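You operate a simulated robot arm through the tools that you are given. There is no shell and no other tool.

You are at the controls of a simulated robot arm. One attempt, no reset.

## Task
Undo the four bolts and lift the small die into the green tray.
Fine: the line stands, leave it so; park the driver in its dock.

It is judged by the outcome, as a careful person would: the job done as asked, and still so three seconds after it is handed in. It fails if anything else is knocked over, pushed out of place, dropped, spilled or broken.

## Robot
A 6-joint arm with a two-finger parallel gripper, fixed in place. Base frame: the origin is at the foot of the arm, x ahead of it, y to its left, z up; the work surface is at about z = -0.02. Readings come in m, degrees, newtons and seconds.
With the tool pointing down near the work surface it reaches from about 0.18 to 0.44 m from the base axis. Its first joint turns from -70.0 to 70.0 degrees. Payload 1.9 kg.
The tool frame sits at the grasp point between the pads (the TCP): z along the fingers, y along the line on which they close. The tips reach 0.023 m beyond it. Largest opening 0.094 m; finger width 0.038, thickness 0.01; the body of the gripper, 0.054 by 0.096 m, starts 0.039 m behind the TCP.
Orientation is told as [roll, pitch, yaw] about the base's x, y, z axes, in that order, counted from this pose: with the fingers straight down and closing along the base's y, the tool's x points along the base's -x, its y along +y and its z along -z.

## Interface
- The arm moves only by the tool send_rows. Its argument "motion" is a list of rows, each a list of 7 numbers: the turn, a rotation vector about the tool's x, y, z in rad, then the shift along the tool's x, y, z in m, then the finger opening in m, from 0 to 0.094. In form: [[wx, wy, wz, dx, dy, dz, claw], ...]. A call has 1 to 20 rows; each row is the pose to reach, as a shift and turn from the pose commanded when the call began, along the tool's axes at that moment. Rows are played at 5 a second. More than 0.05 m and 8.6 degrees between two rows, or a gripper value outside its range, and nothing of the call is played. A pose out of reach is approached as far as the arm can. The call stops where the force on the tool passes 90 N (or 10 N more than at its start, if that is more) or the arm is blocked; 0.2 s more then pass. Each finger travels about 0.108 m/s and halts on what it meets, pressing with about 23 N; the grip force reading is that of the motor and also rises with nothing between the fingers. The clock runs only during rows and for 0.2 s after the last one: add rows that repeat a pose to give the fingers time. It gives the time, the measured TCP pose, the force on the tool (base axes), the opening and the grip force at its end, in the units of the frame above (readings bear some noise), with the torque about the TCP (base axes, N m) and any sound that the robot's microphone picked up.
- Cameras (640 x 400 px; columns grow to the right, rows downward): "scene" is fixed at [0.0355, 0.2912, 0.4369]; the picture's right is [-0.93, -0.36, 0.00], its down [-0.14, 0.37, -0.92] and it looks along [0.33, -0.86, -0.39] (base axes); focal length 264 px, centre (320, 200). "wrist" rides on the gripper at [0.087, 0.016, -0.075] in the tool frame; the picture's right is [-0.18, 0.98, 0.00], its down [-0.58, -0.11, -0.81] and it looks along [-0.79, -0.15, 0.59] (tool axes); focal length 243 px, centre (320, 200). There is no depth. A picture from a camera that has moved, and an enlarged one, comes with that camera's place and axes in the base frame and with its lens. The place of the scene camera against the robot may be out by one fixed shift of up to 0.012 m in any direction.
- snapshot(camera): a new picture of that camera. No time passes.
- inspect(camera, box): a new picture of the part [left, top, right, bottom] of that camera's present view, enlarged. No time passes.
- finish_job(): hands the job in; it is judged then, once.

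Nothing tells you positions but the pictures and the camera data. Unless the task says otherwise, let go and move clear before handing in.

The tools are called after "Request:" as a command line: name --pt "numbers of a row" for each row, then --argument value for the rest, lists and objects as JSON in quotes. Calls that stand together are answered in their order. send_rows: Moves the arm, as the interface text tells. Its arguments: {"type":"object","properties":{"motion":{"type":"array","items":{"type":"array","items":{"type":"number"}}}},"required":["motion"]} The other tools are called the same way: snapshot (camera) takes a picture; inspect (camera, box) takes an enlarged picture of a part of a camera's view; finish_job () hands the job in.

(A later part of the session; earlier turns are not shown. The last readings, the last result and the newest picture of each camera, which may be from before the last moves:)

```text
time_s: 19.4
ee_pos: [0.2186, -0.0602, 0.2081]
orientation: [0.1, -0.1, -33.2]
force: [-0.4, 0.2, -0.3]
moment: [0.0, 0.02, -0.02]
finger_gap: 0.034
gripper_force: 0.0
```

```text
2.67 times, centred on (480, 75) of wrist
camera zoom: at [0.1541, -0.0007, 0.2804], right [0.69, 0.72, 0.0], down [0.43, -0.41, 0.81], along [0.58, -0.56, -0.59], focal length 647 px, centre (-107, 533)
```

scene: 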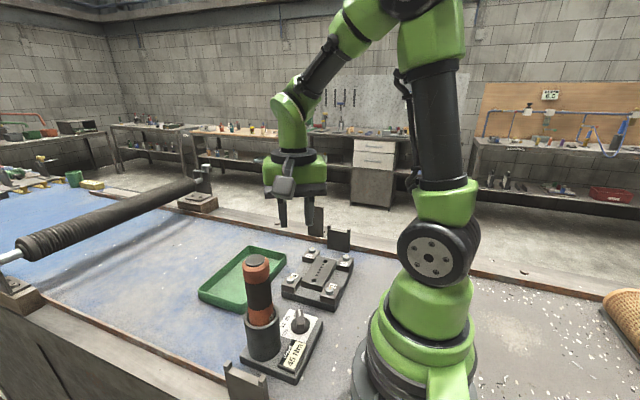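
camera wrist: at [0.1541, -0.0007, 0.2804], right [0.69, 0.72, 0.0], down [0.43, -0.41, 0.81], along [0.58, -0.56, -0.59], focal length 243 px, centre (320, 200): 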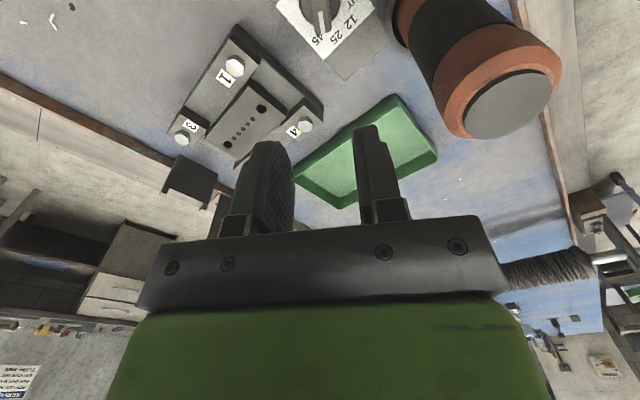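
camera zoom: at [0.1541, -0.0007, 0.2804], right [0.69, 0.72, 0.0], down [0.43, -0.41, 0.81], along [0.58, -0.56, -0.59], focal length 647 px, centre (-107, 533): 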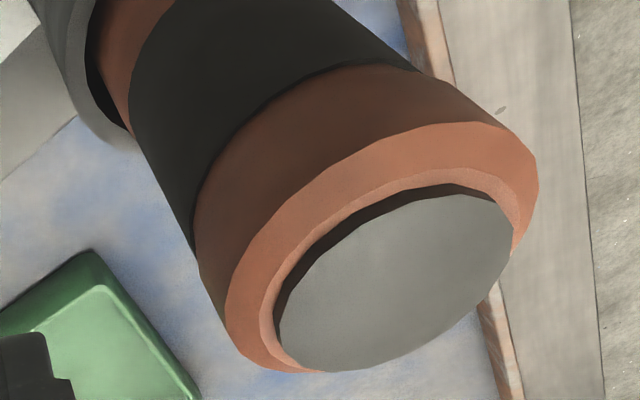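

I take the dial centre now at (0.206,-0.051), bar at -33°, driver axis about (0.250,0.0155). I'll come in at yaw 0°, shifted toward the base so the body clears the collar, and let the closing fingers swing the bar into line.

Request:
send_rows --pt "0 0 -0.116 0.005 -0.0012 0 0.045" --pt "0 0 -0.232 0.01 -0.0024 0 0.047" --pt "0 0 -0.348 0.015 -0.0036 0 0.047" --pt "0 0 -0.464 0.02 -0.0048 0 0.047" --pt "0 0 -0.579 0.0254 -0.0061 0 0.047" --pt "0 0 -0.579 0.0254 -0.0061 0.03 0.047" --pt "0 0 -0.579 0.0254 -0.0061 0.06 0.047" --pt "0 0 -0.579 0.0254 -0.0061 0.09 0.047" --pt "0 0 -0.579 0.0254 -0.0061 0.11 0.047" --pt "0 0 -0.579 0.0254 -0.0061 0.11 0.047"

Request:
snapshot --camera "wrist"

Request:
inspect --camera "scene" --box '[220, 220, 340, 390]'

```text
time_s: 21.6
ee_pos: [0.194, -0.0534, 0.0964]
orientation: [-0.1, -0.1, 0.1]
force: [0.4, 0.1, 0.2]
moment: [0.0, 0.01, -0.02]
finger_gap: 0.047
gripper_force: 0.1
```

```text
taken
camera wrist: at [0.1075, -0.0389, 0.1695], right [0.18, 0.98, 0.0], down [0.58, -0.11, 0.81], along [0.79, -0.15, -0.59], focal length 243 px, centre (320, 200)
```

wrist: 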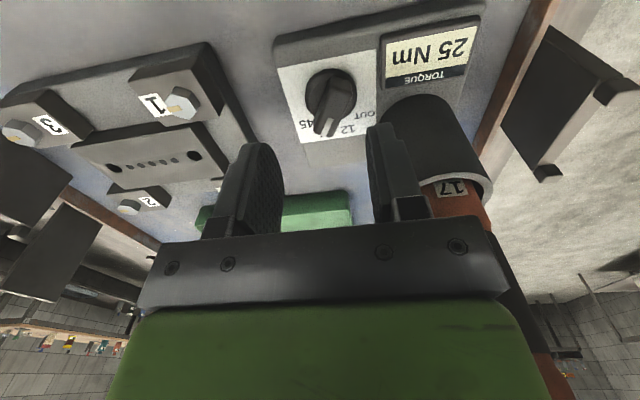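

```text
2.35 times, centred on (280, 305) of scene
camera zoom: at [0.0355, 0.2912, 0.4369], right [-0.93, -0.36, 0.0], down [-0.14, 0.37, -0.92], along [0.33, -0.86, -0.39], focal length 621 px, centre (414, -47)
```

zoom: 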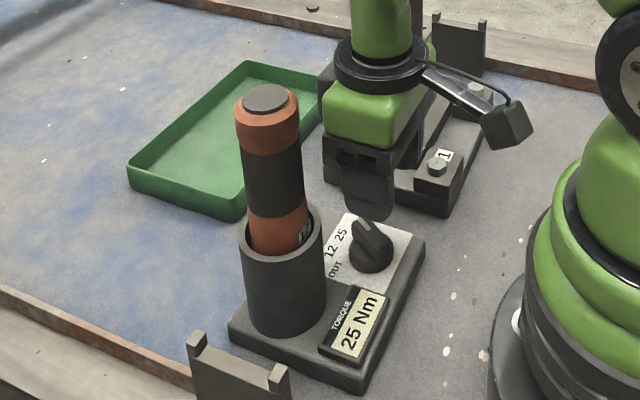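

Request:
inspect --camera "wrist" --box '[270, 50, 390, 150]'

Request:
inspect --camera "wrist" --box '[360, 80, 560, 260]'

```text
4.00 times, centred on (330, 100) of wrist
camera zoom: at [0.1075, -0.0389, 0.1695], right [0.18, 0.98, 0.0], down [0.58, -0.11, 0.81], along [0.79, -0.15, -0.59], focal length 970 px, centre (280, 600)
```

zoom: 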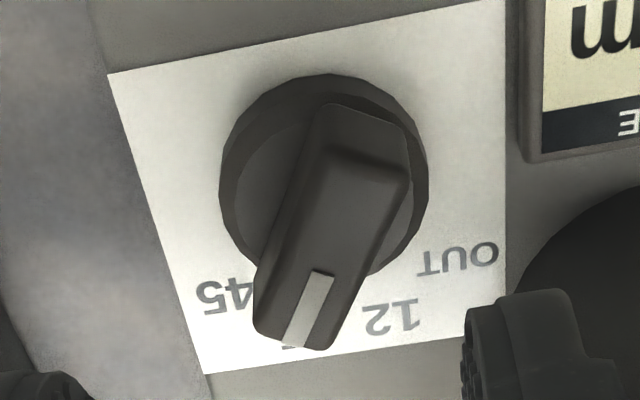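

```text
2.22 times, centred on (460, 170) of wrist
camera zoom: at [0.1075, -0.0389, 0.1695], right [0.18, 0.98, 0.0], down [0.58, -0.11, 0.81], along [0.79, -0.15, -0.59], focal length 539 px, centre (9, 267)
```

zoom: 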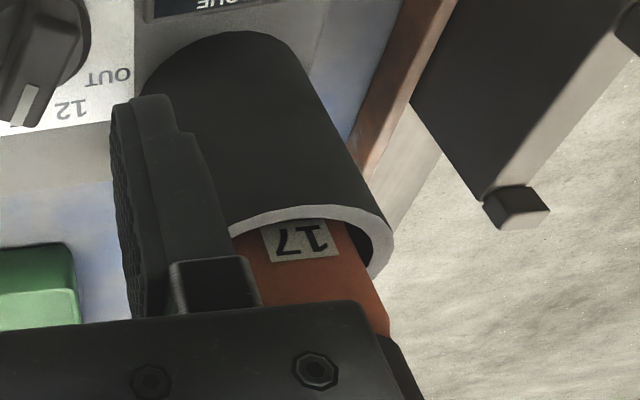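

I measure the bar centre 5 mm to the +y side of the TCP and the collar's top near z 0.077. I'll shift, go down, and close slowly.

Request:
send_rows --pt "0 0 0 0 0.0053 0.01 0.047" --pt "0 0 0 0 0.0053 0.03 0.047" --pt "0 0 0 0 0.0053 0.045 0.047" --pt "0 0 0 0 0.0053 0.0585 0.047" --pt "0 0 0 0 0.0053 0.0585 0.047"

Request:
snapshot --camera "wrist"

```text
time_s: 22.7
ee_pos: [0.1956, -0.0475, 0.04]
orientation: [0.2, -0.4, 0.1]
force: [-2.7, -3.2, 17.4]
moment: [0.94, -0.61, 0.05]
finger_gap: 0.0469
gripper_force: 0.1
stopped in row 5: the force on the tool passed its limit at 118 N (the readings are from after the stop); the commanded pose is now the measured one
```

```text
taken
camera wrist: at [0.1082, -0.0326, 0.1137], right [0.18, 0.98, 0.0], down [0.58, -0.11, 0.81], along [0.8, -0.15, -0.59], focal length 243 px, centre (320, 200)
```

wrist: 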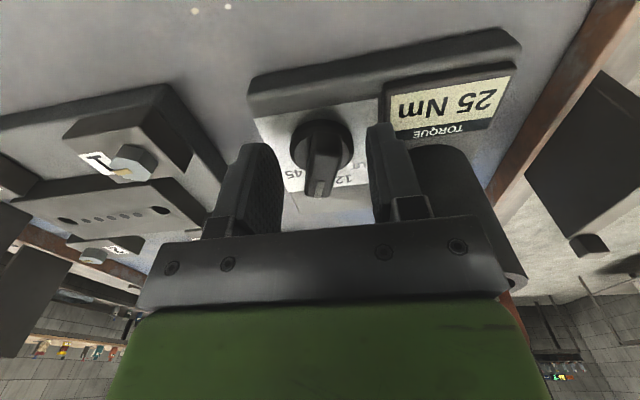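

The gripper body's corner came down on the collar rim (overlap of only 1–2 mm), which stopped the motion. I'll raise off it and check that the dock stands as before.

Request:
send_rows --pt "0 0 0 0 0 -0.005 0.047" --pt "0 0 0 0 0 -0.02 0.047" --pt "0 0 0 0 0 -0.035 0.047" --pt "0 0 0 0 0 -0.035 0.047"

Request:
inspect --camera "scene" --box '[220, 240, 340, 390]'

Request:
inspect --camera "scene" --box '[275, 335, 325, 385]'

Request:
inspect --camera "wrist" --box '[240, 60, 420, 220]'

```text
time_s: 23.7
ee_pos: [0.1943, -0.0469, 0.0766]
orientation: [0.1, -0.3, 0.1]
force: [-0.1, 0.2, 0.8]
moment: [-0.01, -0.01, 0.0]
finger_gap: 0.0473
gripper_force: 0.0
```

```text
2.67 times, centred on (280, 315) of scene
camera zoom: at [0.0355, 0.2912, 0.4369], right [-0.93, -0.36, 0.0], down [-0.14, 0.37, -0.92], along [0.33, -0.86, -0.39], focal length 704 px, centre (427, -107)
```

zoom: 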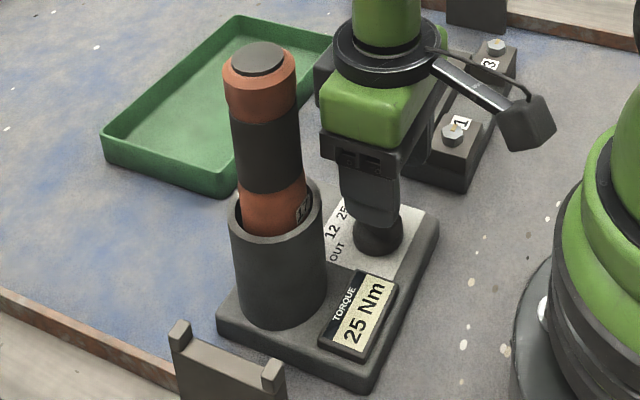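

```text
8.00 times, centred on (300, 360) of scene
camera zoom: at [0.0355, 0.2912, 0.4369], right [-0.93, -0.36, 0.0], down [-0.14, 0.37, -0.92], along [0.33, -0.86, -0.39], focal length 2111 px, centre (480, -1080)
```

zoom: 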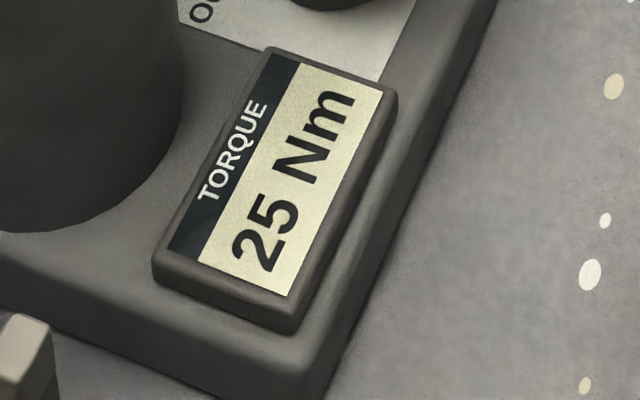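

```text
2.50 times, centred on (330, 140) of wrist
camera zoom: at [0.1078, -0.0333, 0.1484], right [0.18, 0.98, 0.0], down [0.58, -0.11, 0.81], along [0.8, -0.15, -0.59], focal length 606 px, centre (295, 350)
```

zoom: 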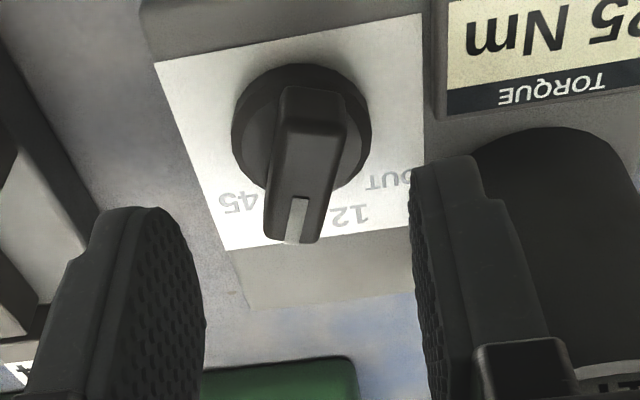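

The dock is unharmed and unmoved, and the dial has settled in the 25 detent at about -20°. I'll approach at yaw +6°, further from the collar (8 mm clear), then go down and grip.

Request:
send_rows --pt "0 0 -0.105 0.0022 -0.0029 0 0.047" --pt "0 0 -0.105 0.0022 -0.0029 0.012 0.047" --pt "0 0 -0.105 0.0022 -0.0029 0.024 0.047" --pt "0 0 -0.105 0.0022 -0.0029 0.034 0.047" --pt "0 0 -0.105 0.0022 -0.0029 0.039 0.047" --pt "0 0 -0.105 0.0022 -0.0029 0.039 0.047"

Request:
snapshot --camera "wrist"

```text
time_s: 25.1
ee_pos: [0.1921, -0.0494, 0.0374]
orientation: [0.0, -0.3, 6.1]
force: [0.6, -0.6, 1.0]
moment: [-0.06, -0.03, -0.01]
finger_gap: 0.0468
gripper_force: 0.1
```

```text
taken
camera wrist: at [0.1039, -0.0447, 0.1097], right [0.08, 1.0, 0.0], down [0.58, -0.05, 0.81], along [0.81, -0.06, -0.59], focal length 243 px, centre (320, 200)
```

wrist: 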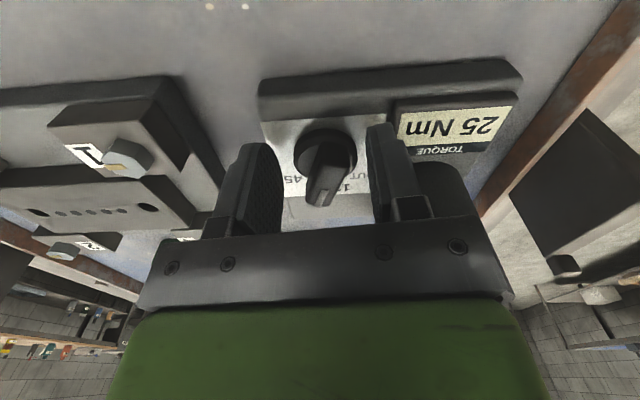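

No contact on the way down. Now I close gently on the bar.

Request:
send_rows --pt "0 0 0 0 0 0 0.036" --pt "0 0 0 0 0 0 0.03" --pt "0 0 0 0 0 0 0.024" --pt "0 0 0 0 0 0 0.019" --pt "0 0 0 0 0 0 0.012" --pt "0 0 0 0 0 0 0.008" --pt "0 0 0 0 0 0 0.008"

Request:
snapshot --camera "wrist"

Request:
inspect --camera "scene" --box '[220, 240, 340, 390]'

```text
time_s: 26.7
ee_pos: [0.1912, -0.0503, 0.0364]
orientation: [0.0, -0.2, 6.2]
force: [0.8, 13.7, 6.0]
moment: [0.18, 0.0, 0.17]
finger_gap: 0.0159
gripper_force: 22.8
```

```text
taken
camera wrist: at [0.1038, -0.0447, 0.1098], right [0.08, 1.0, 0.0], down [0.58, -0.05, 0.81], along [0.81, -0.06, -0.59], focal length 243 px, centre (320, 200)
```

wrist: 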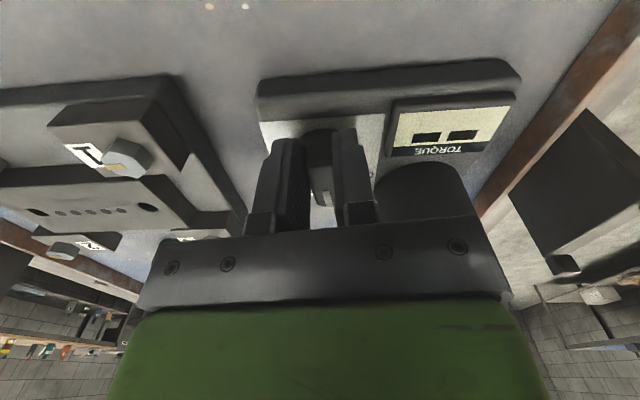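

```text
2.67 times, centred on (280, 315) of scene
camera zoom: at [0.0355, 0.2912, 0.4369], right [-0.93, -0.36, 0.0], down [-0.14, 0.37, -0.92], along [0.33, -0.86, -0.39], focal length 704 px, centre (427, -107)
```

zoom: 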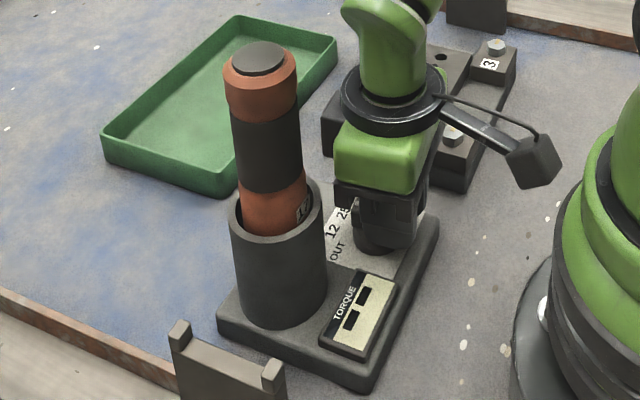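

The bar is gripped in line at yaw 6°. I'll now turn it about the dial axis to roughly +61° (OUT).

Request:
send_rows --pt "0 0 -0.12 -0.00012 -0.00198 0 0.008" --pt "0 0 -0.24 -0.00047 -0.00392 0 0.008" --pt "0 0 -0.36 -0.00106 -0.00581 0 0.008" --pt "0 0 -0.48 -0.00186 -0.00762 0 0.008" --pt "0 0 -0.6 -0.00288 -0.00932 0 0.008" --pt "0 0 -0.72 -0.00409 -0.01088 0 0.008" --pt "0 0 -0.84 -0.00549 -0.01229 0 0.008" --pt "0 0 -0.96 -0.00704 -0.01352 0 0.008" --pt "0 0 -0.96 -0.00704 -0.01352 0 0.008"

Request:
inspect --camera "scene" --box '[220, 240, 340, 390]'

Request:
inspect --camera "scene" --box '[275, 335, 325, 385]'

Request:
snapshot --camera "wrist"

```text
time_s: 28.7
ee_pos: [0.2021, -0.0623, 0.0361]
orientation: [-0.3, -0.2, 61.2]
force: [1.5, 4.4, -0.2]
moment: [-0.11, 0.34, 0.0]
finger_gap: 0.0157
gripper_force: 23.1
```

```text
2.67 times, centred on (280, 315) of scene
camera zoom: at [0.0355, 0.2912, 0.4369], right [-0.93, -0.36, 0.0], down [-0.14, 0.37, -0.92], along [0.33, -0.86, -0.39], focal length 704 px, centre (427, -107)
```

zoom: 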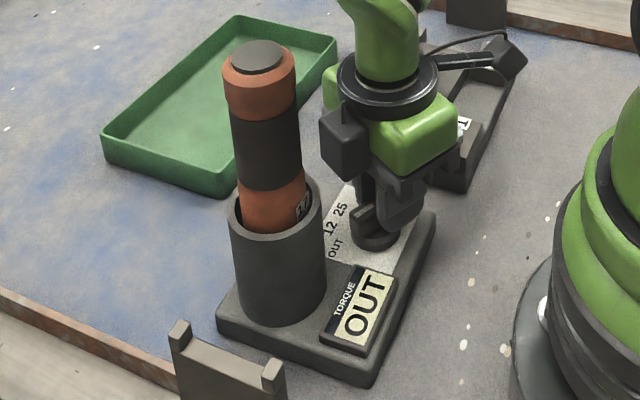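

```text
8.00 times, centred on (300, 360) of scene
camera zoom: at [0.0355, 0.2912, 0.4369], right [-0.93, -0.36, 0.0], down [-0.14, 0.37, -0.92], along [0.33, -0.86, -0.39], focal length 2111 px, centre (480, -1080)
```

zoom: 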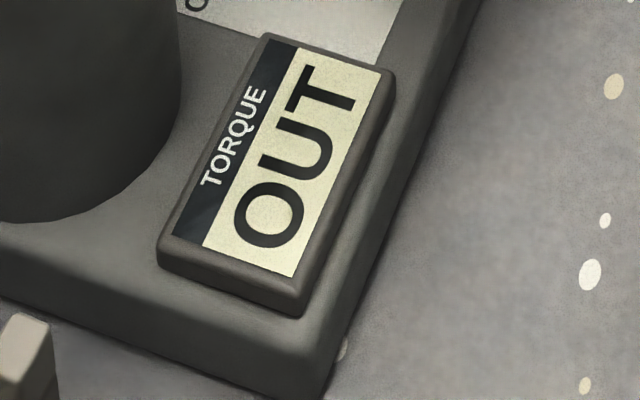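

```text
taken
camera wrist: at [0.146, -0.1324, 0.1092], right [-0.77, 0.63, 0.0], down [0.37, 0.46, 0.81], along [0.51, 0.62, -0.59], focal length 243 px, centre (320, 200)
```

wrist: 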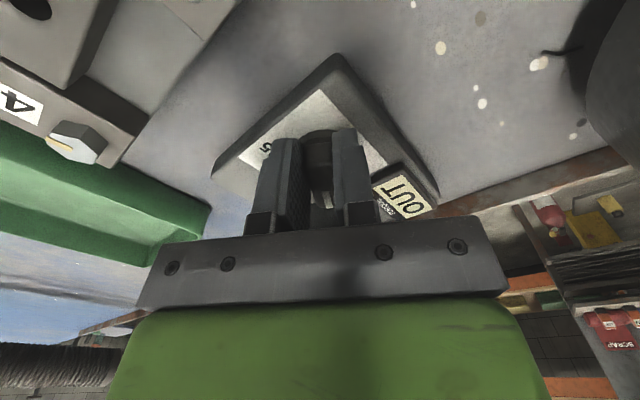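

The display now reads OUT. The dock has crept about 3.5 mm toward -x, so while I still hold the knob I'll ease it back that much.

Request:
send_rows --pt "0 0 0 -0.0008 -0.0015 0 0.008" --pt "0 0 0 -0.0016 -0.003 0 0.008" --pt "0 0 0 -0.0022 -0.0041 0 0.008" --pt "0 0 0 -0.0022 -0.0041 0 0.008"

Request:
inspect --camera "scene" --box '[275, 335, 325, 385]'

Request:
inspect --camera "scene" --box '[220, 240, 340, 400]'

```text
time_s: 29.7
ee_pos: [0.2074, -0.063, 0.0362]
orientation: [-0.1, -0.3, 61.1]
force: [-15.0, -4.0, 11.8]
moment: [0.0, 0.32, 0.14]
finger_gap: 0.0157
gripper_force: 23.0
```

```text
8.00 times, centred on (300, 360) of scene
camera zoom: at [0.0355, 0.2913, 0.4369], right [-0.93, -0.36, 0.0], down [-0.14, 0.37, -0.92], along [0.33, -0.86, -0.39], focal length 2111 px, centre (480, -1080)
```

zoom: 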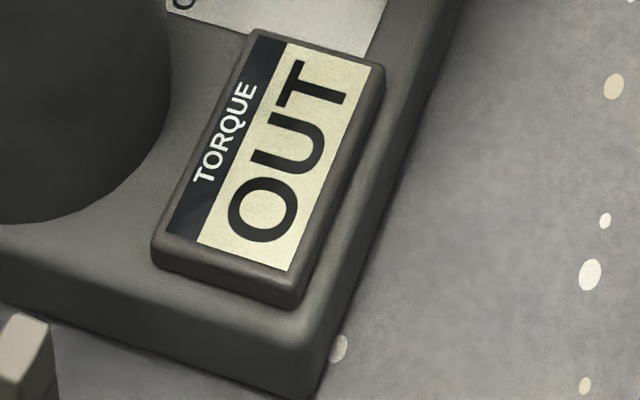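

```text
2.50 times, centred on (280, 320) of scene
camera zoom: at [0.0355, 0.2913, 0.4369], right [-0.93, -0.36, 0.0], down [-0.14, 0.37, -0.92], along [0.33, -0.86, -0.39], focal length 660 px, centre (420, -100)
```

zoom: 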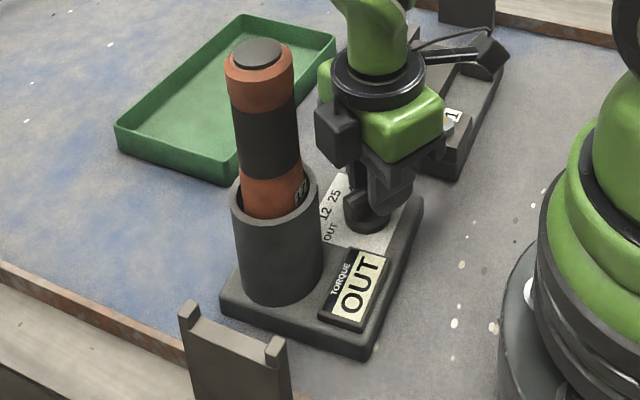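

The dock is back near its original place, turned by only a few degrees. I'll release the knob and rise.

Request:
send_rows --pt "0 0 0 0 0 0 0.03" --pt "0 0 0 0 0 0 0.036" --pt "0 0 0 0 0 -0.01 0.036" --pt "0 0 0 0 0 -0.03 0.036" --pt "0 0 0 0 0 -0.06 0.036" --pt "0 0 0 0 0 -0.1 0.05" --pt "0 0 0 0 0 -0.14 0.07" --pt "0 0 0 0 0 -0.18 0.094" --pt "0 0 0 0 0 -0.22 0.094"

Request:
snapshot --camera "wrist"

Request:
inspect --camera "scene" --box '[220, 240, 340, 400]'

```text
time_s: 31.7
ee_pos: [0.2058, -0.0631, 0.2558]
orientation: [-0.3, -0.2, 61.1]
force: [0.2, -0.2, 0.5]
moment: [-0.01, 0.02, 0.01]
finger_gap: 0.094
gripper_force: 0.0
```

```text
taken
camera wrist: at [0.1488, -0.1331, 0.3296], right [-0.77, 0.64, 0.0], down [0.37, 0.46, 0.81], along [0.52, 0.62, -0.59], focal length 243 px, centre (320, 200)
```

wrist: 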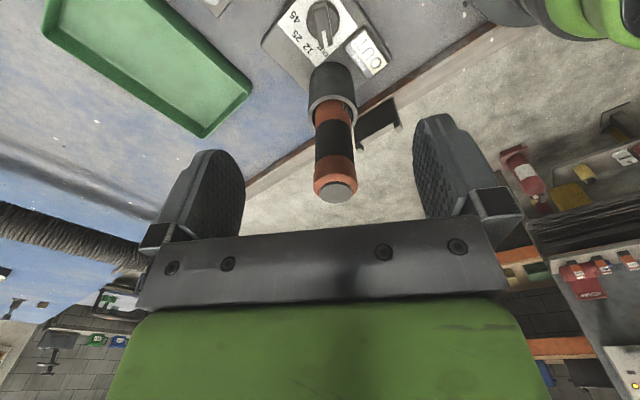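

```text
2.50 times, centred on (280, 320) of scene
camera zoom: at [0.0355, 0.2912, 0.4369], right [-0.93, -0.36, 0.0], down [-0.14, 0.37, -0.92], along [0.33, -0.86, -0.39], focal length 660 px, centre (420, -100)
```

zoom: 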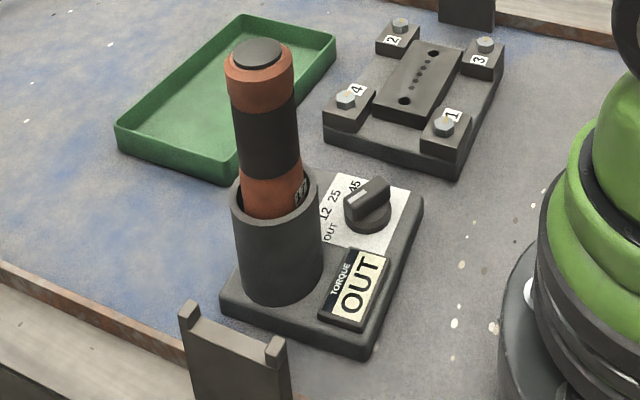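

The dial is at OUT and the dock stands fine. Next I'll measure the driver's axis and pick it up from above.

Request:
inspect --camera "wrist" --box '[270, 0, 410, 210]'

Request:
inspect --camera "wrist" --box '[290, 50, 370, 210]'

```text
1.90 times, centred on (340, 105) of wrist
camera zoom: at [0.1488, -0.1331, 0.3296], right [-0.77, 0.64, 0.0], down [0.37, 0.46, 0.81], along [0.52, 0.62, -0.59], focal length 462 px, centre (282, 381)
```

zoom: 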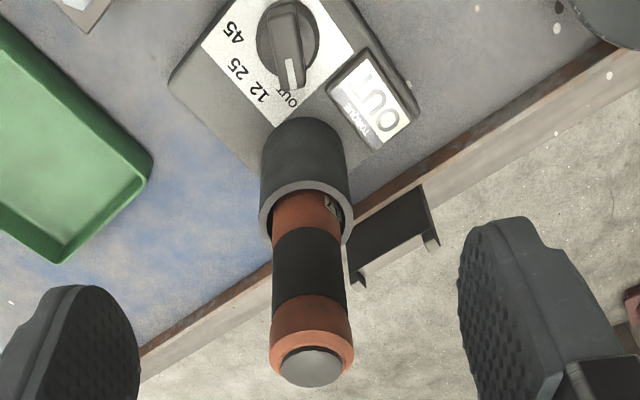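

```text
2.50 times, centred on (330, 130) of wrist
camera zoom: at [0.1488, -0.1331, 0.3296], right [-0.77, 0.64, 0.0], down [0.37, 0.46, 0.81], along [0.52, 0.62, -0.59], focal length 606 px, centre (295, 375)
```

zoom: 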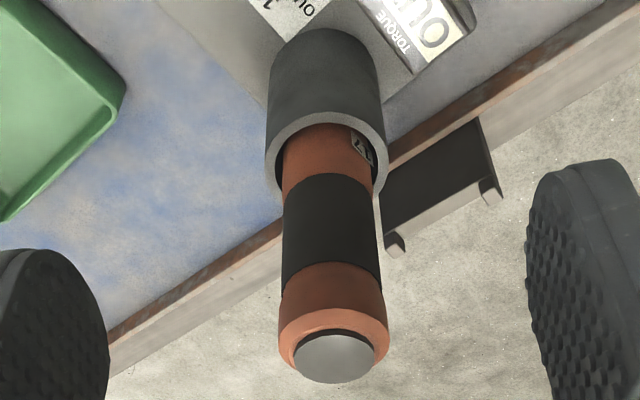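

I'll rotate to yaw 0 and move above the driver with the gripper open, then check centring.

Request:
send_rows --pt "0 0 0.118 -0.0099 -0.0002 -0.002 0.094" --pt "0 0 0.237 -0.0198 -0.0004 -0.004 0.094" --pt "0 0 0.355 -0.0297 -0.0006 -0.006 0.094" --pt "0 0 0.474 -0.0396 -0.0008 -0.008 0.094" --pt "0 0 0.592 -0.0495 -0.001 -0.01 0.094" --pt "0 0 0.711 -0.0594 -0.0012 -0.012 0.094" --pt "0 0 0.829 -0.0693 -0.0014 -0.014 0.094" --pt "0 0 0.948 -0.0792 -0.0016 -0.015 0.094" --pt "0 0 1.066 -0.0891 -0.0018 -0.015 0.094" --pt "0 0 1.066 -0.0891 -0.0018 -0.015 0.094"

Request:
snapshot --camera "wrist"

Request:
snapshot --camera "scene"

```text
time_s: 33.9
ee_pos: [0.2501, 0.0141, 0.2705]
orientation: [0.1, -0.3, 0.0]
force: [-0.3, -0.4, 0.5]
moment: [0.01, 0.03, -0.01]
finger_gap: 0.094
gripper_force: 0.0
```

```text
taken
camera wrist: at [0.1625, 0.0291, 0.3437], right [0.18, 0.98, 0.0], down [0.58, -0.11, 0.81], along [0.8, -0.15, -0.59], focal length 243 px, centre (320, 200)
```

wrist: 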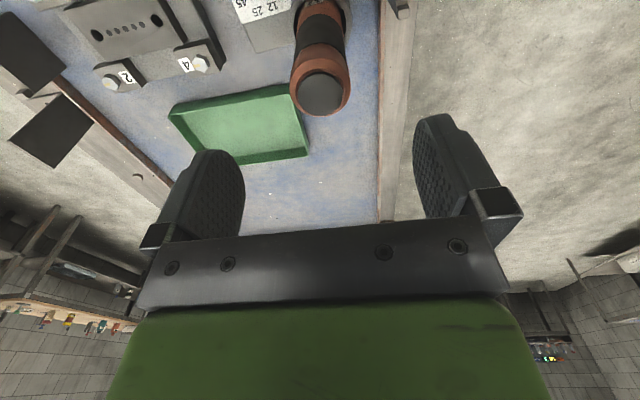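

```text
taken
```

scene: 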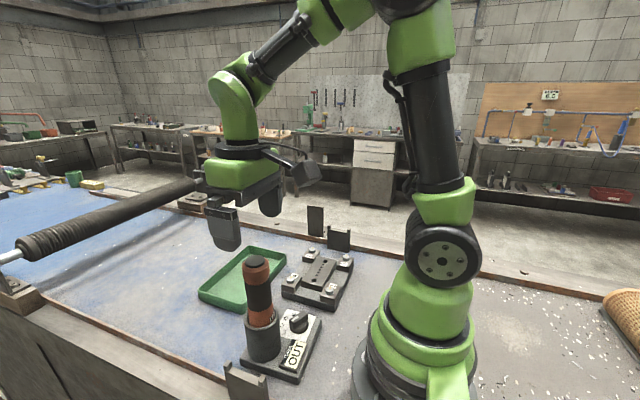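

Request:
inspect --camera "wrist" --box '[270, 0, 370, 130]'

```text
3.08 times, centred on (320, 65) of wrist
camera zoom: at [0.1625, 0.0291, 0.3437], right [0.18, 0.98, 0.0], down [0.58, -0.11, 0.81], along [0.8, -0.15, -0.59], focal length 746 px, centre (320, 615)
```

zoom: 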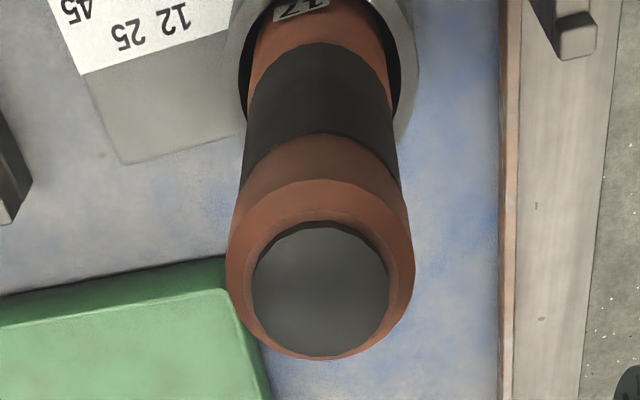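

The driver is centred between the fingers within about 2 mm. I'll descend around its head, stopping short of the palm touching the cap.

Request:
send_rows --pt "0 0 0 -0.002 0.0003 0.02 0.094" --pt "0 0 0 -0.002 0.0003 0.045 0.094" --pt "0 0 0 -0.002 0.0003 0.07 0.094" --pt "0 0 0 -0.002 0.0003 0.09 0.094" --pt "0 0 0 -0.002 0.0003 0.107 0.094" --pt "0 0 0 -0.002 0.0003 0.107 0.094"

Request:
snapshot --camera "wrist"

Request:
inspect --camera "scene" --box '[200, 200, 340, 400]'

```text
time_s: 35.3
ee_pos: [0.2527, 0.0152, 0.1647]
orientation: [0.1, -0.4, 0.0]
force: [0.5, 0.1, 0.7]
moment: [0.02, 0.0, 0.01]
finger_gap: 0.0941
gripper_force: 0.1
```

```text
taken
camera wrist: at [0.1653, 0.0294, 0.2379], right [0.18, 0.98, 0.0], down [0.58, -0.11, 0.81], along [0.8, -0.15, -0.59], focal length 243 px, centre (320, 200)
```

wrist: 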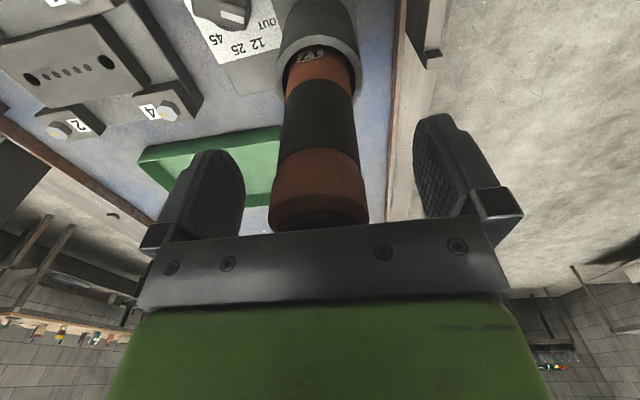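

```text
2.00 times, centred on (270, 300) of scene
camera zoom: at [0.0355, 0.2912, 0.4369], right [-0.93, -0.36, 0.0], down [-0.14, 0.37, -0.92], along [0.33, -0.86, -0.39], focal length 528 px, centre (420, 0)
```

zoom: 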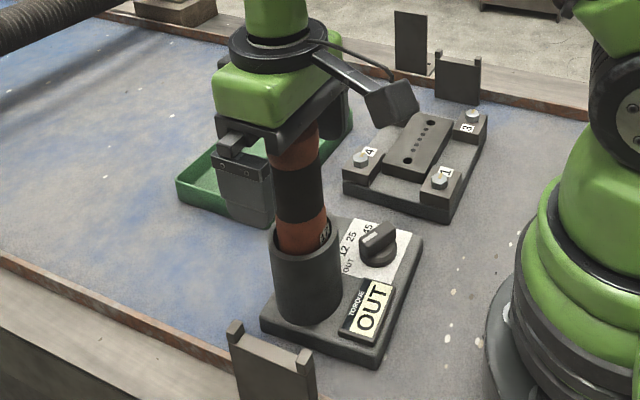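

The cap is still about 12 mm below the palm. I'll go down 8 mm more and close on the handle.

Request:
send_rows --pt "0 0 0 0 0 0.004 0.094" --pt "0 0 0 0 0 0.008 0.08" --pt "0 0 0 0 0 0.008 0.065" --pt "0 0 0 0 0 0.008 0.054" --pt "0 0 0 0 0 0.008 0.046" --pt "0 0 0 0 0 0.008 0.03" --pt "0 0 0 0 0 0.008 0.02" --pt "0 0 0 0 0 0.008 0.02"

Request:
snapshot --camera "wrist"

Request:
inspect --camera "scene" --box '[200, 200, 340, 400]'

```text
time_s: 37.1
ee_pos: [0.2524, 0.014, 0.1582]
orientation: [0.1, -0.2, 0.1]
force: [-0.5, -1.2, -0.4]
moment: [-0.16, -0.06, -0.01]
finger_gap: 0.0418
gripper_force: 22.7
```

```text
taken
camera wrist: at [0.1651, 0.0294, 0.2304], right [0.18, 0.98, 0.0], down [0.58, -0.11, 0.81], along [0.8, -0.15, -0.59], focal length 243 px, centre (320, 200)
```

wrist: 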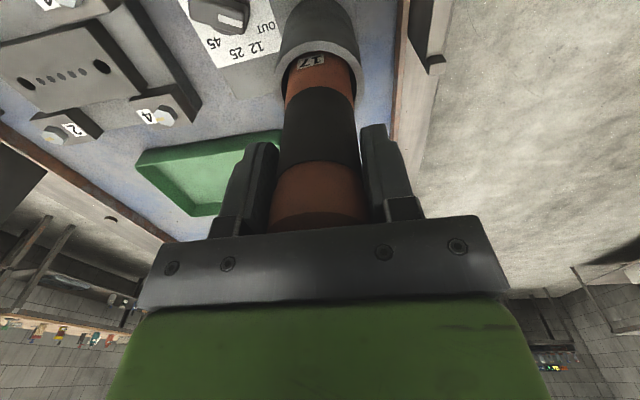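

```text
2.00 times, centred on (270, 300) of scene
camera zoom: at [0.0355, 0.2912, 0.4369], right [-0.93, -0.36, 0.0], down [-0.14, 0.37, -0.92], along [0.33, -0.86, -0.39], focal length 528 px, centre (420, 0)
```

zoom: 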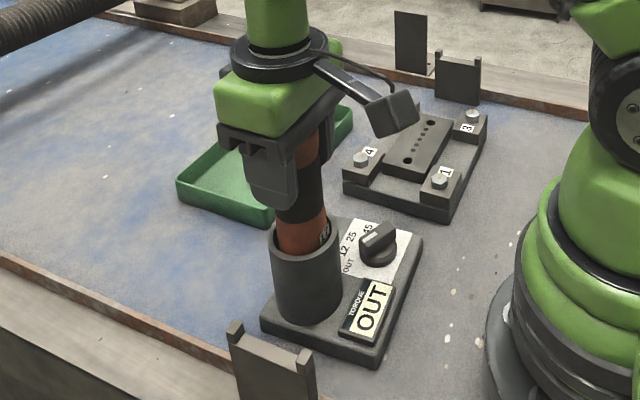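

I hold the driver (gap 42 mm). Now I lift it straight up out of the dock.

Request:
send_rows --pt "0 0 0 0 0 -0.01 0.02" --pt "0 0 0 0 0 -0.025 0.02" --pt "0 0 0 0 0 -0.045 0.02" --pt "0 0 0 0 0 -0.065 0.02" --pt "0 0 0 0 0 -0.085 0.02" --pt "0 0 0 0 0 -0.105 0.02" --pt "0 0 0 0 0 -0.12 0.02" --pt "0 0 0 0 0 -0.12 0.02"

Request:
snapshot --camera "wrist"

Request:
snapshot --camera "scene"

```text
time_s: 38.9
ee_pos: [0.2511, 0.013, 0.2779]
orientation: [0.0, -0.2, 0.1]
force: [0.5, 0.2, -6.5]
moment: [0.0, -0.02, -0.01]
finger_gap: 0.042
gripper_force: 22.9
```

```text
taken
camera wrist: at [0.164, 0.0287, 0.3514], right [0.18, 0.98, 0.0], down [0.58, -0.11, 0.81], along [0.8, -0.15, -0.59], focal length 243 px, centre (320, 200)
```

wrist: 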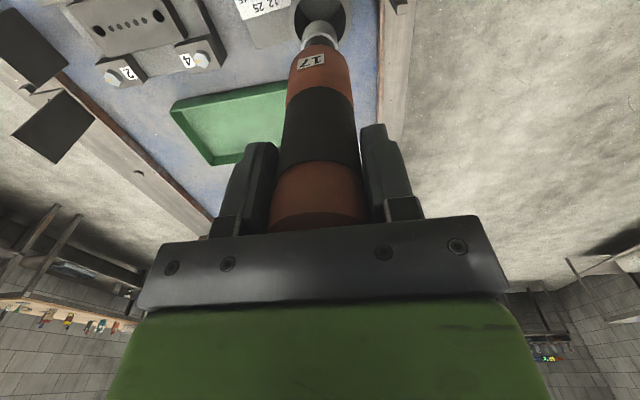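

```text
taken
```

scene: 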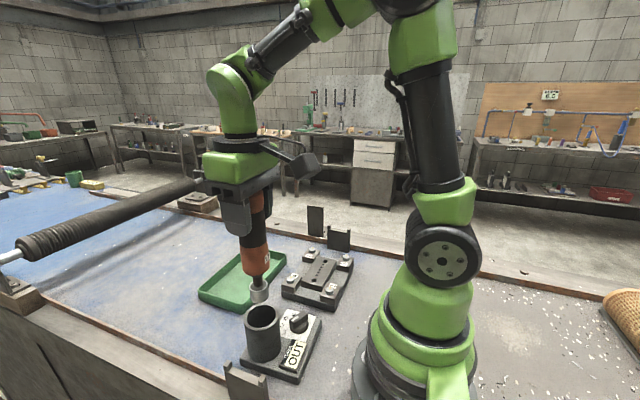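

The driver is out of the dock and hangs straight. I'll look closely at its socket end to find its length.

Request:
inspect --camera "scene" --box '[190, 170, 330, 390]'

Request:
inspect --camera "scene" --box '[230, 220, 300, 310]'

Request:
inspect --camera "wrist" --box '[270, 0, 370, 100]'

```text
1.82 times, centred on (260, 280) of scene
camera zoom: at [0.0355, 0.2912, 0.4369], right [-0.93, -0.36, 0.0], down [-0.14, 0.37, -0.92], along [0.33, -0.86, -0.39], focal length 480 px, centre (429, 54)
```

zoom: 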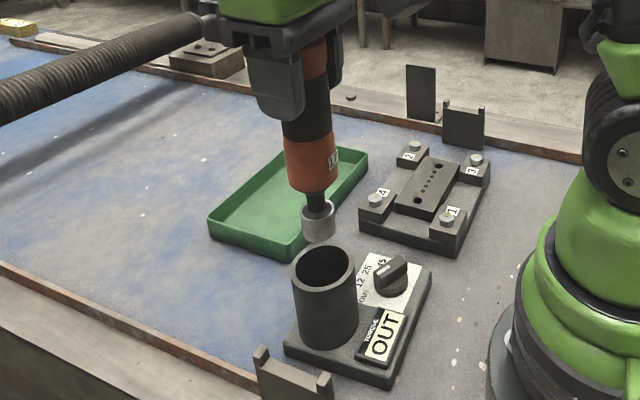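

```text
4.44 times, centred on (265, 265) of scene
camera zoom: at [0.0355, 0.2912, 0.4369], right [-0.93, -0.36, 0.0], down [-0.14, 0.37, -0.92], along [0.33, -0.86, -0.39], focal length 1173 px, centre (564, -89)
```

zoom: 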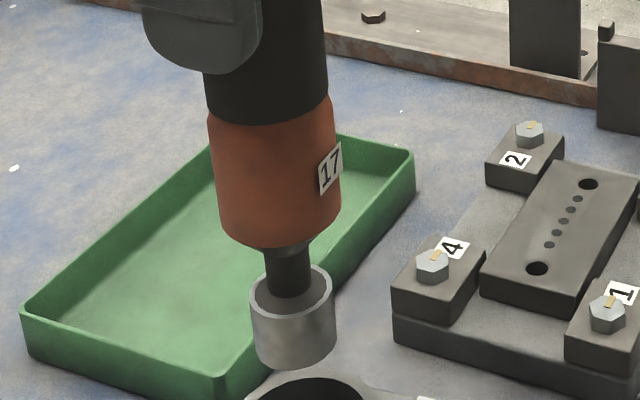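

```text
4.00 times, centred on (320, 50) of wrist
camera zoom: at [0.164, 0.0287, 0.3514], right [0.18, 0.98, 0.0], down [0.58, -0.11, 0.81], along [0.8, -0.15, -0.59], focal length 970 px, centre (320, 800)
```

zoom: 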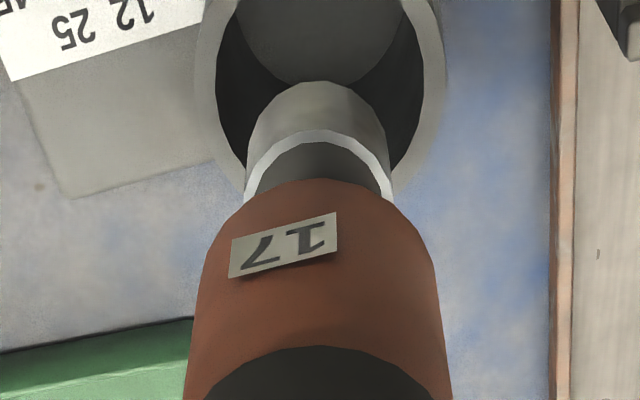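

The socket tip hangs about 0.159 m below the TCP. I'll carry the driver over bolt 1 at a safe height and check the alignment.

Request:
send_rows --pt "0 0 0 0.01 -0.02 0 0.02" --pt "0 0 0 0.022 -0.05 0 0.02" --pt "0 0 0 0.036 -0.082 0 0.02" --pt "0 0 0 0.05 -0.114 0 0.02" --pt "0 0 0 0.062 -0.142 0 0.02" --pt "0 0 0 0.07 -0.1596 0 0.02" --pt "0 0 0 0.07 -0.1596 0.02 0.02" --pt "0 0 0 0.07 -0.1596 0.045 0.02" --pt "0 0 0 0.07 -0.1596 0.055 0.02" --pt "0 0 0 0.07 -0.1596 0.055 0.02"

Request:
snapshot --camera "wrist"

Request:
snapshot --camera "scene"

```text
time_s: 41.1
ee_pos: [0.1803, -0.1458, 0.2209]
orientation: [0.1, -0.3, 0.1]
force: [-0.1, -0.4, -5.6]
moment: [0.01, -0.01, 0.01]
finger_gap: 0.0418
gripper_force: 23.4
```

```text
taken
camera wrist: at [0.0945, -0.1303, 0.2935], right [0.18, 0.98, 0.0], down [0.58, -0.11, 0.81], along [0.8, -0.15, -0.59], focal length 243 px, centre (320, 200)
```

wrist: 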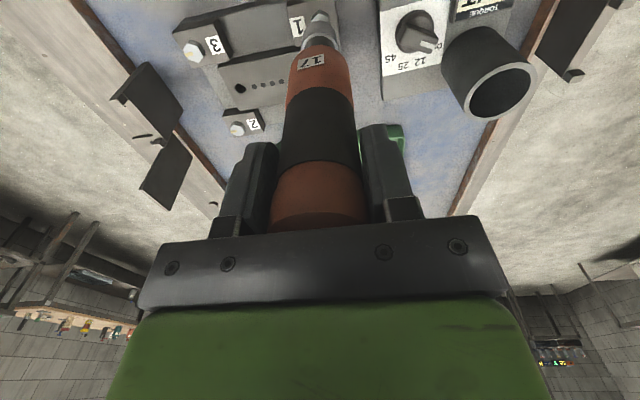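

```text
taken
```

scene: 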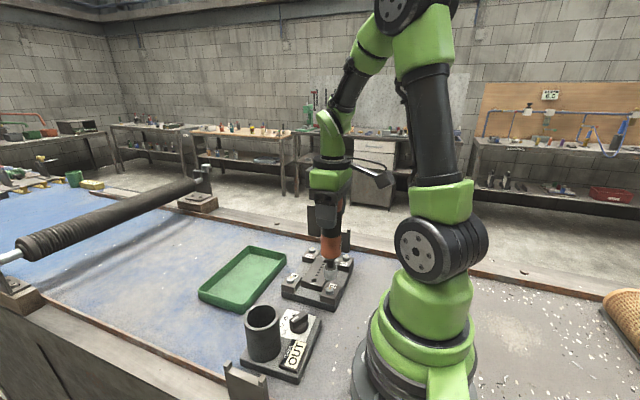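

Request:
inspect --camera "wrist" --box '[270, 0, 370, 80]'

Request:
inspect --camera "scene" --box '[290, 220, 370, 310]'

```text
5.00 times, centred on (320, 40) of wrist
camera zoom: at [0.0945, -0.1303, 0.2935], right [0.18, 0.98, 0.0], down [0.58, -0.11, 0.81], along [0.8, -0.15, -0.59], focal length 1213 px, centre (320, 1000)
```

zoom: 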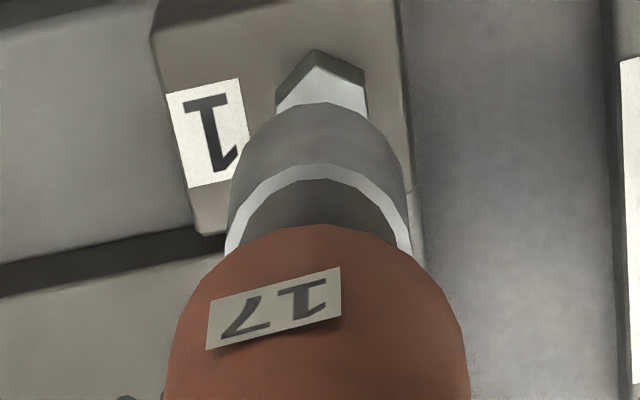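

```text
4.44 times, centred on (330, 265) of scene
camera zoom: at [0.0355, 0.2912, 0.4369], right [-0.93, -0.36, 0.0], down [-0.14, 0.37, -0.92], along [0.33, -0.86, -0.39], focal length 1173 px, centre (276, -89)
```

zoom: 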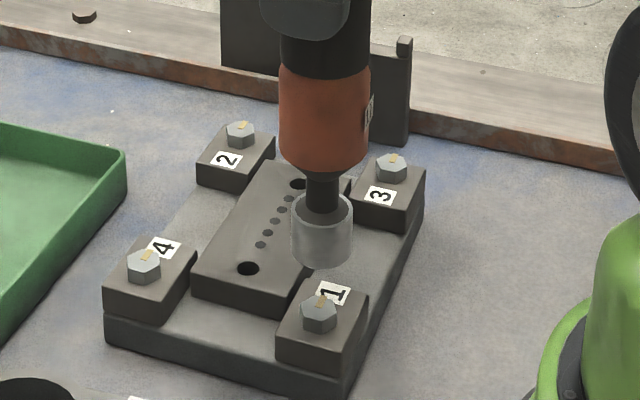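

The socket is over bolt 1 within about 1–2 mm. I'll nudge it and descend to just above the head.

Request:
send_rows --pt "0 0 0 -0.0012 0.0008 0.01 0.02" --pt "0 0 0 -0.0012 0.0008 0.02 0.02" --pt "0 0 0 -0.0012 0.0008 0.028 0.02" --pt "0 0 0 -0.0012 0.0008 0.031 0.02" --pt "0 0 0 -0.0012 0.0008 0.031 0.02"

Request:
inspect --camera "wrist" --box '[270, 0, 370, 80]'

Request:
inspect --camera "scene" --box '[300, 230, 360, 310]'

```text
time_s: 42.3
ee_pos: [0.1846, -0.1436, 0.1892]
orientation: [0.0, -0.3, 0.1]
force: [1.0, -0.2, -5.0]
moment: [-0.01, -0.03, -0.02]
finger_gap: 0.0417
gripper_force: 23.2
```

```text
5.00 times, centred on (320, 40) of wrist
camera zoom: at [0.0965, -0.1296, 0.2629], right [0.18, 0.98, 0.0], down [0.58, -0.11, 0.81], along [0.8, -0.15, -0.59], focal length 1213 px, centre (320, 1000)
```

zoom: 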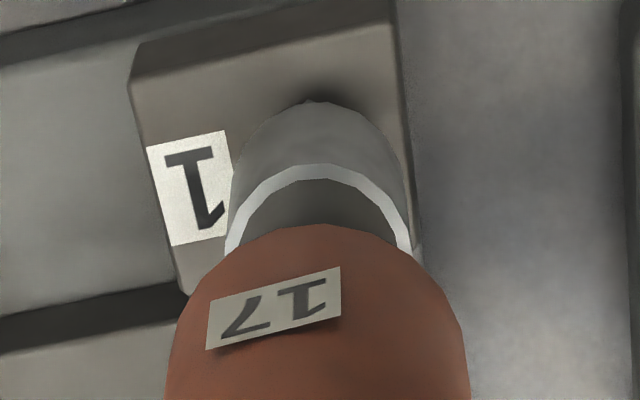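

```text
5.00 times, centred on (330, 270) of scene
camera zoom: at [0.0355, 0.2912, 0.4369], right [-0.93, -0.36, 0.0], down [-0.14, 0.37, -0.92], along [0.33, -0.86, -0.39], focal length 1319 px, centre (270, -150)
```

zoom: 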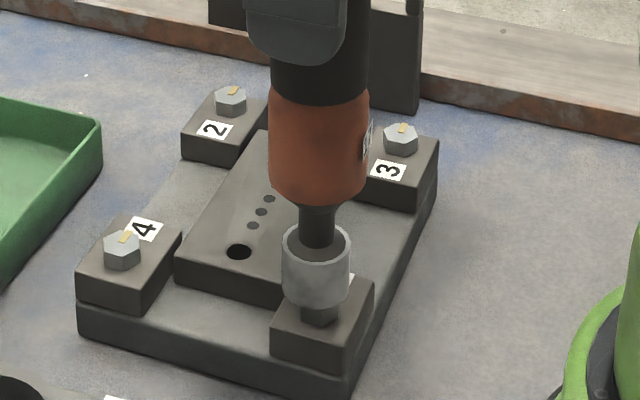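

The bolt sits about 1.5 mm toward -x/-y from the socket axis, so I'll undo that nudge and descend slowly onto the head.

Request:
send_rows --pt "0 0 0 0.0012 -0.0009 0 0.02" --pt "0 0 0 0.0012 -0.0009 0.002 0.02" --pt "0 0 0 0.0012 -0.0009 0.004 0.02" --pt "0 0 0 0.0012 -0.0009 0.006 0.02"

Request:
inspect --camera "wrist" --box '[270, 0, 370, 80]'

Request:
inspect --camera "scene" --box '[300, 230, 360, 310]'

```text
time_s: 43.3
ee_pos: [0.1814, -0.1446, 0.1839]
orientation: [0.1, -0.3, 0.1]
force: [0.6, -1.0, -6.5]
moment: [0.0, 0.0, 0.0]
finger_gap: 0.0417
gripper_force: 23.2
```

```text
5.00 times, centred on (320, 40) of wrist
camera zoom: at [0.0943, -0.1303, 0.2572], right [0.18, 0.98, 0.0], down [0.58, -0.11, 0.81], along [0.8, -0.15, -0.59], focal length 1213 px, centre (320, 1000)
```

zoom: 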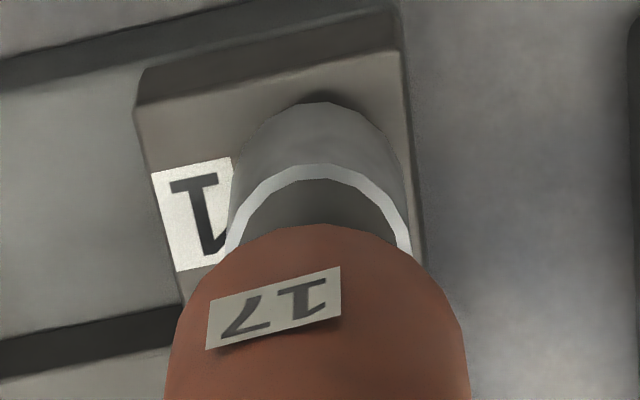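

```text
5.00 times, centred on (330, 270) of scene
camera zoom: at [0.0355, 0.2912, 0.4369], right [-0.93, -0.36, 0.0], down [-0.14, 0.37, -0.92], along [0.33, -0.86, -0.39], focal length 1319 px, centre (270, -150)
```

zoom: 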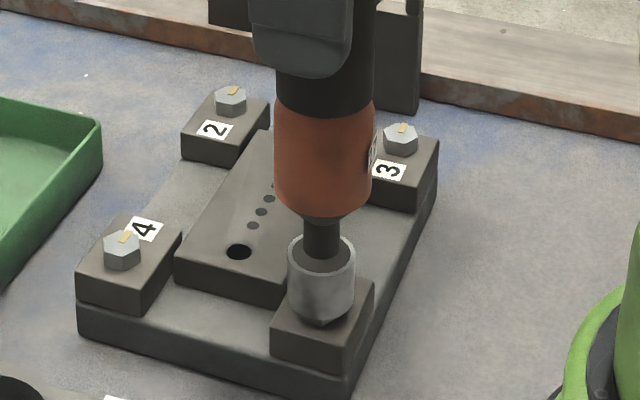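

The socket is now over the head with no contact force yet. I continue down in small steps.

Request:
send_rows --pt "0 0 0 0 0 0.0015 0.02" --pt "0 0 0 0 0 0.003 0.02" --pt "0 0 0 0 0 0.0045 0.02"

Request:
inspect --camera "scene" --box '[300, 230, 360, 310]'

```text
time_s: 44.1
ee_pos: [0.1815, -0.1455, 0.1789]
orientation: [0.1, -0.2, 0.1]
force: [0.2, -0.6, -5.4]
moment: [-0.01, -0.02, 0.0]
finger_gap: 0.0416
gripper_force: 23.0
```

```text
5.00 times, centred on (330, 270) of scene
camera zoom: at [0.0355, 0.2912, 0.4369], right [-0.93, -0.36, 0.0], down [-0.14, 0.37, -0.92], along [0.33, -0.86, -0.39], focal length 1319 px, centre (270, -150)
```

zoom: 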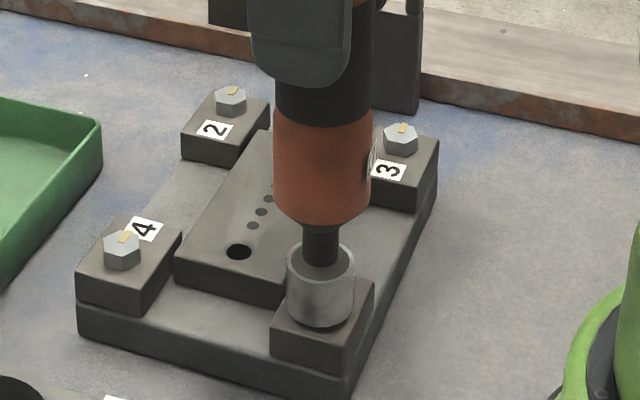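

Request:
send_rows --pt "0 0 0 0 0 0.001 0.02" --pt "0 0 0 0 0 0.002 0.02" --pt "0 0 0 0 0 0.003 0.02" --pt "0 0 0 0 0 0.004 0.02"

Request:
inspect --camera "scene" --box '[300, 230, 360, 310]'

```text
time_s: 45.1
ee_pos: [0.1821, -0.1449, 0.1759]
orientation: [0.1, -0.3, 0.1]
force: [0.1, 6.9, 22.9]
moment: [1.03, -0.04, -0.05]
finger_gap: 0.0419
gripper_force: 22.9
```

```text
5.00 times, centred on (330, 270) of scene
camera zoom: at [0.0354, 0.2913, 0.4368], right [-0.93, -0.36, 0.0], down [-0.14, 0.37, -0.92], along [0.33, -0.86, -0.39], focal length 1319 px, centre (270, -150)
```

zoom: 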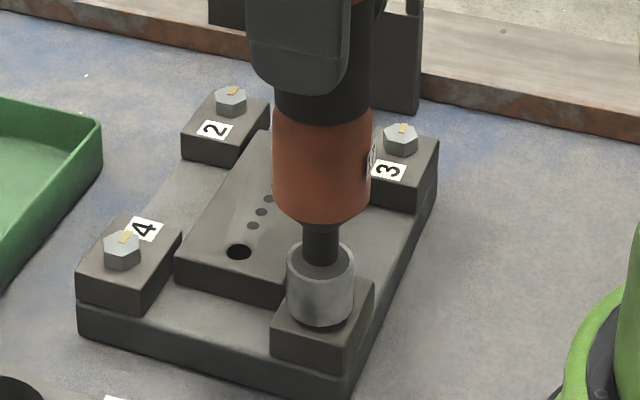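

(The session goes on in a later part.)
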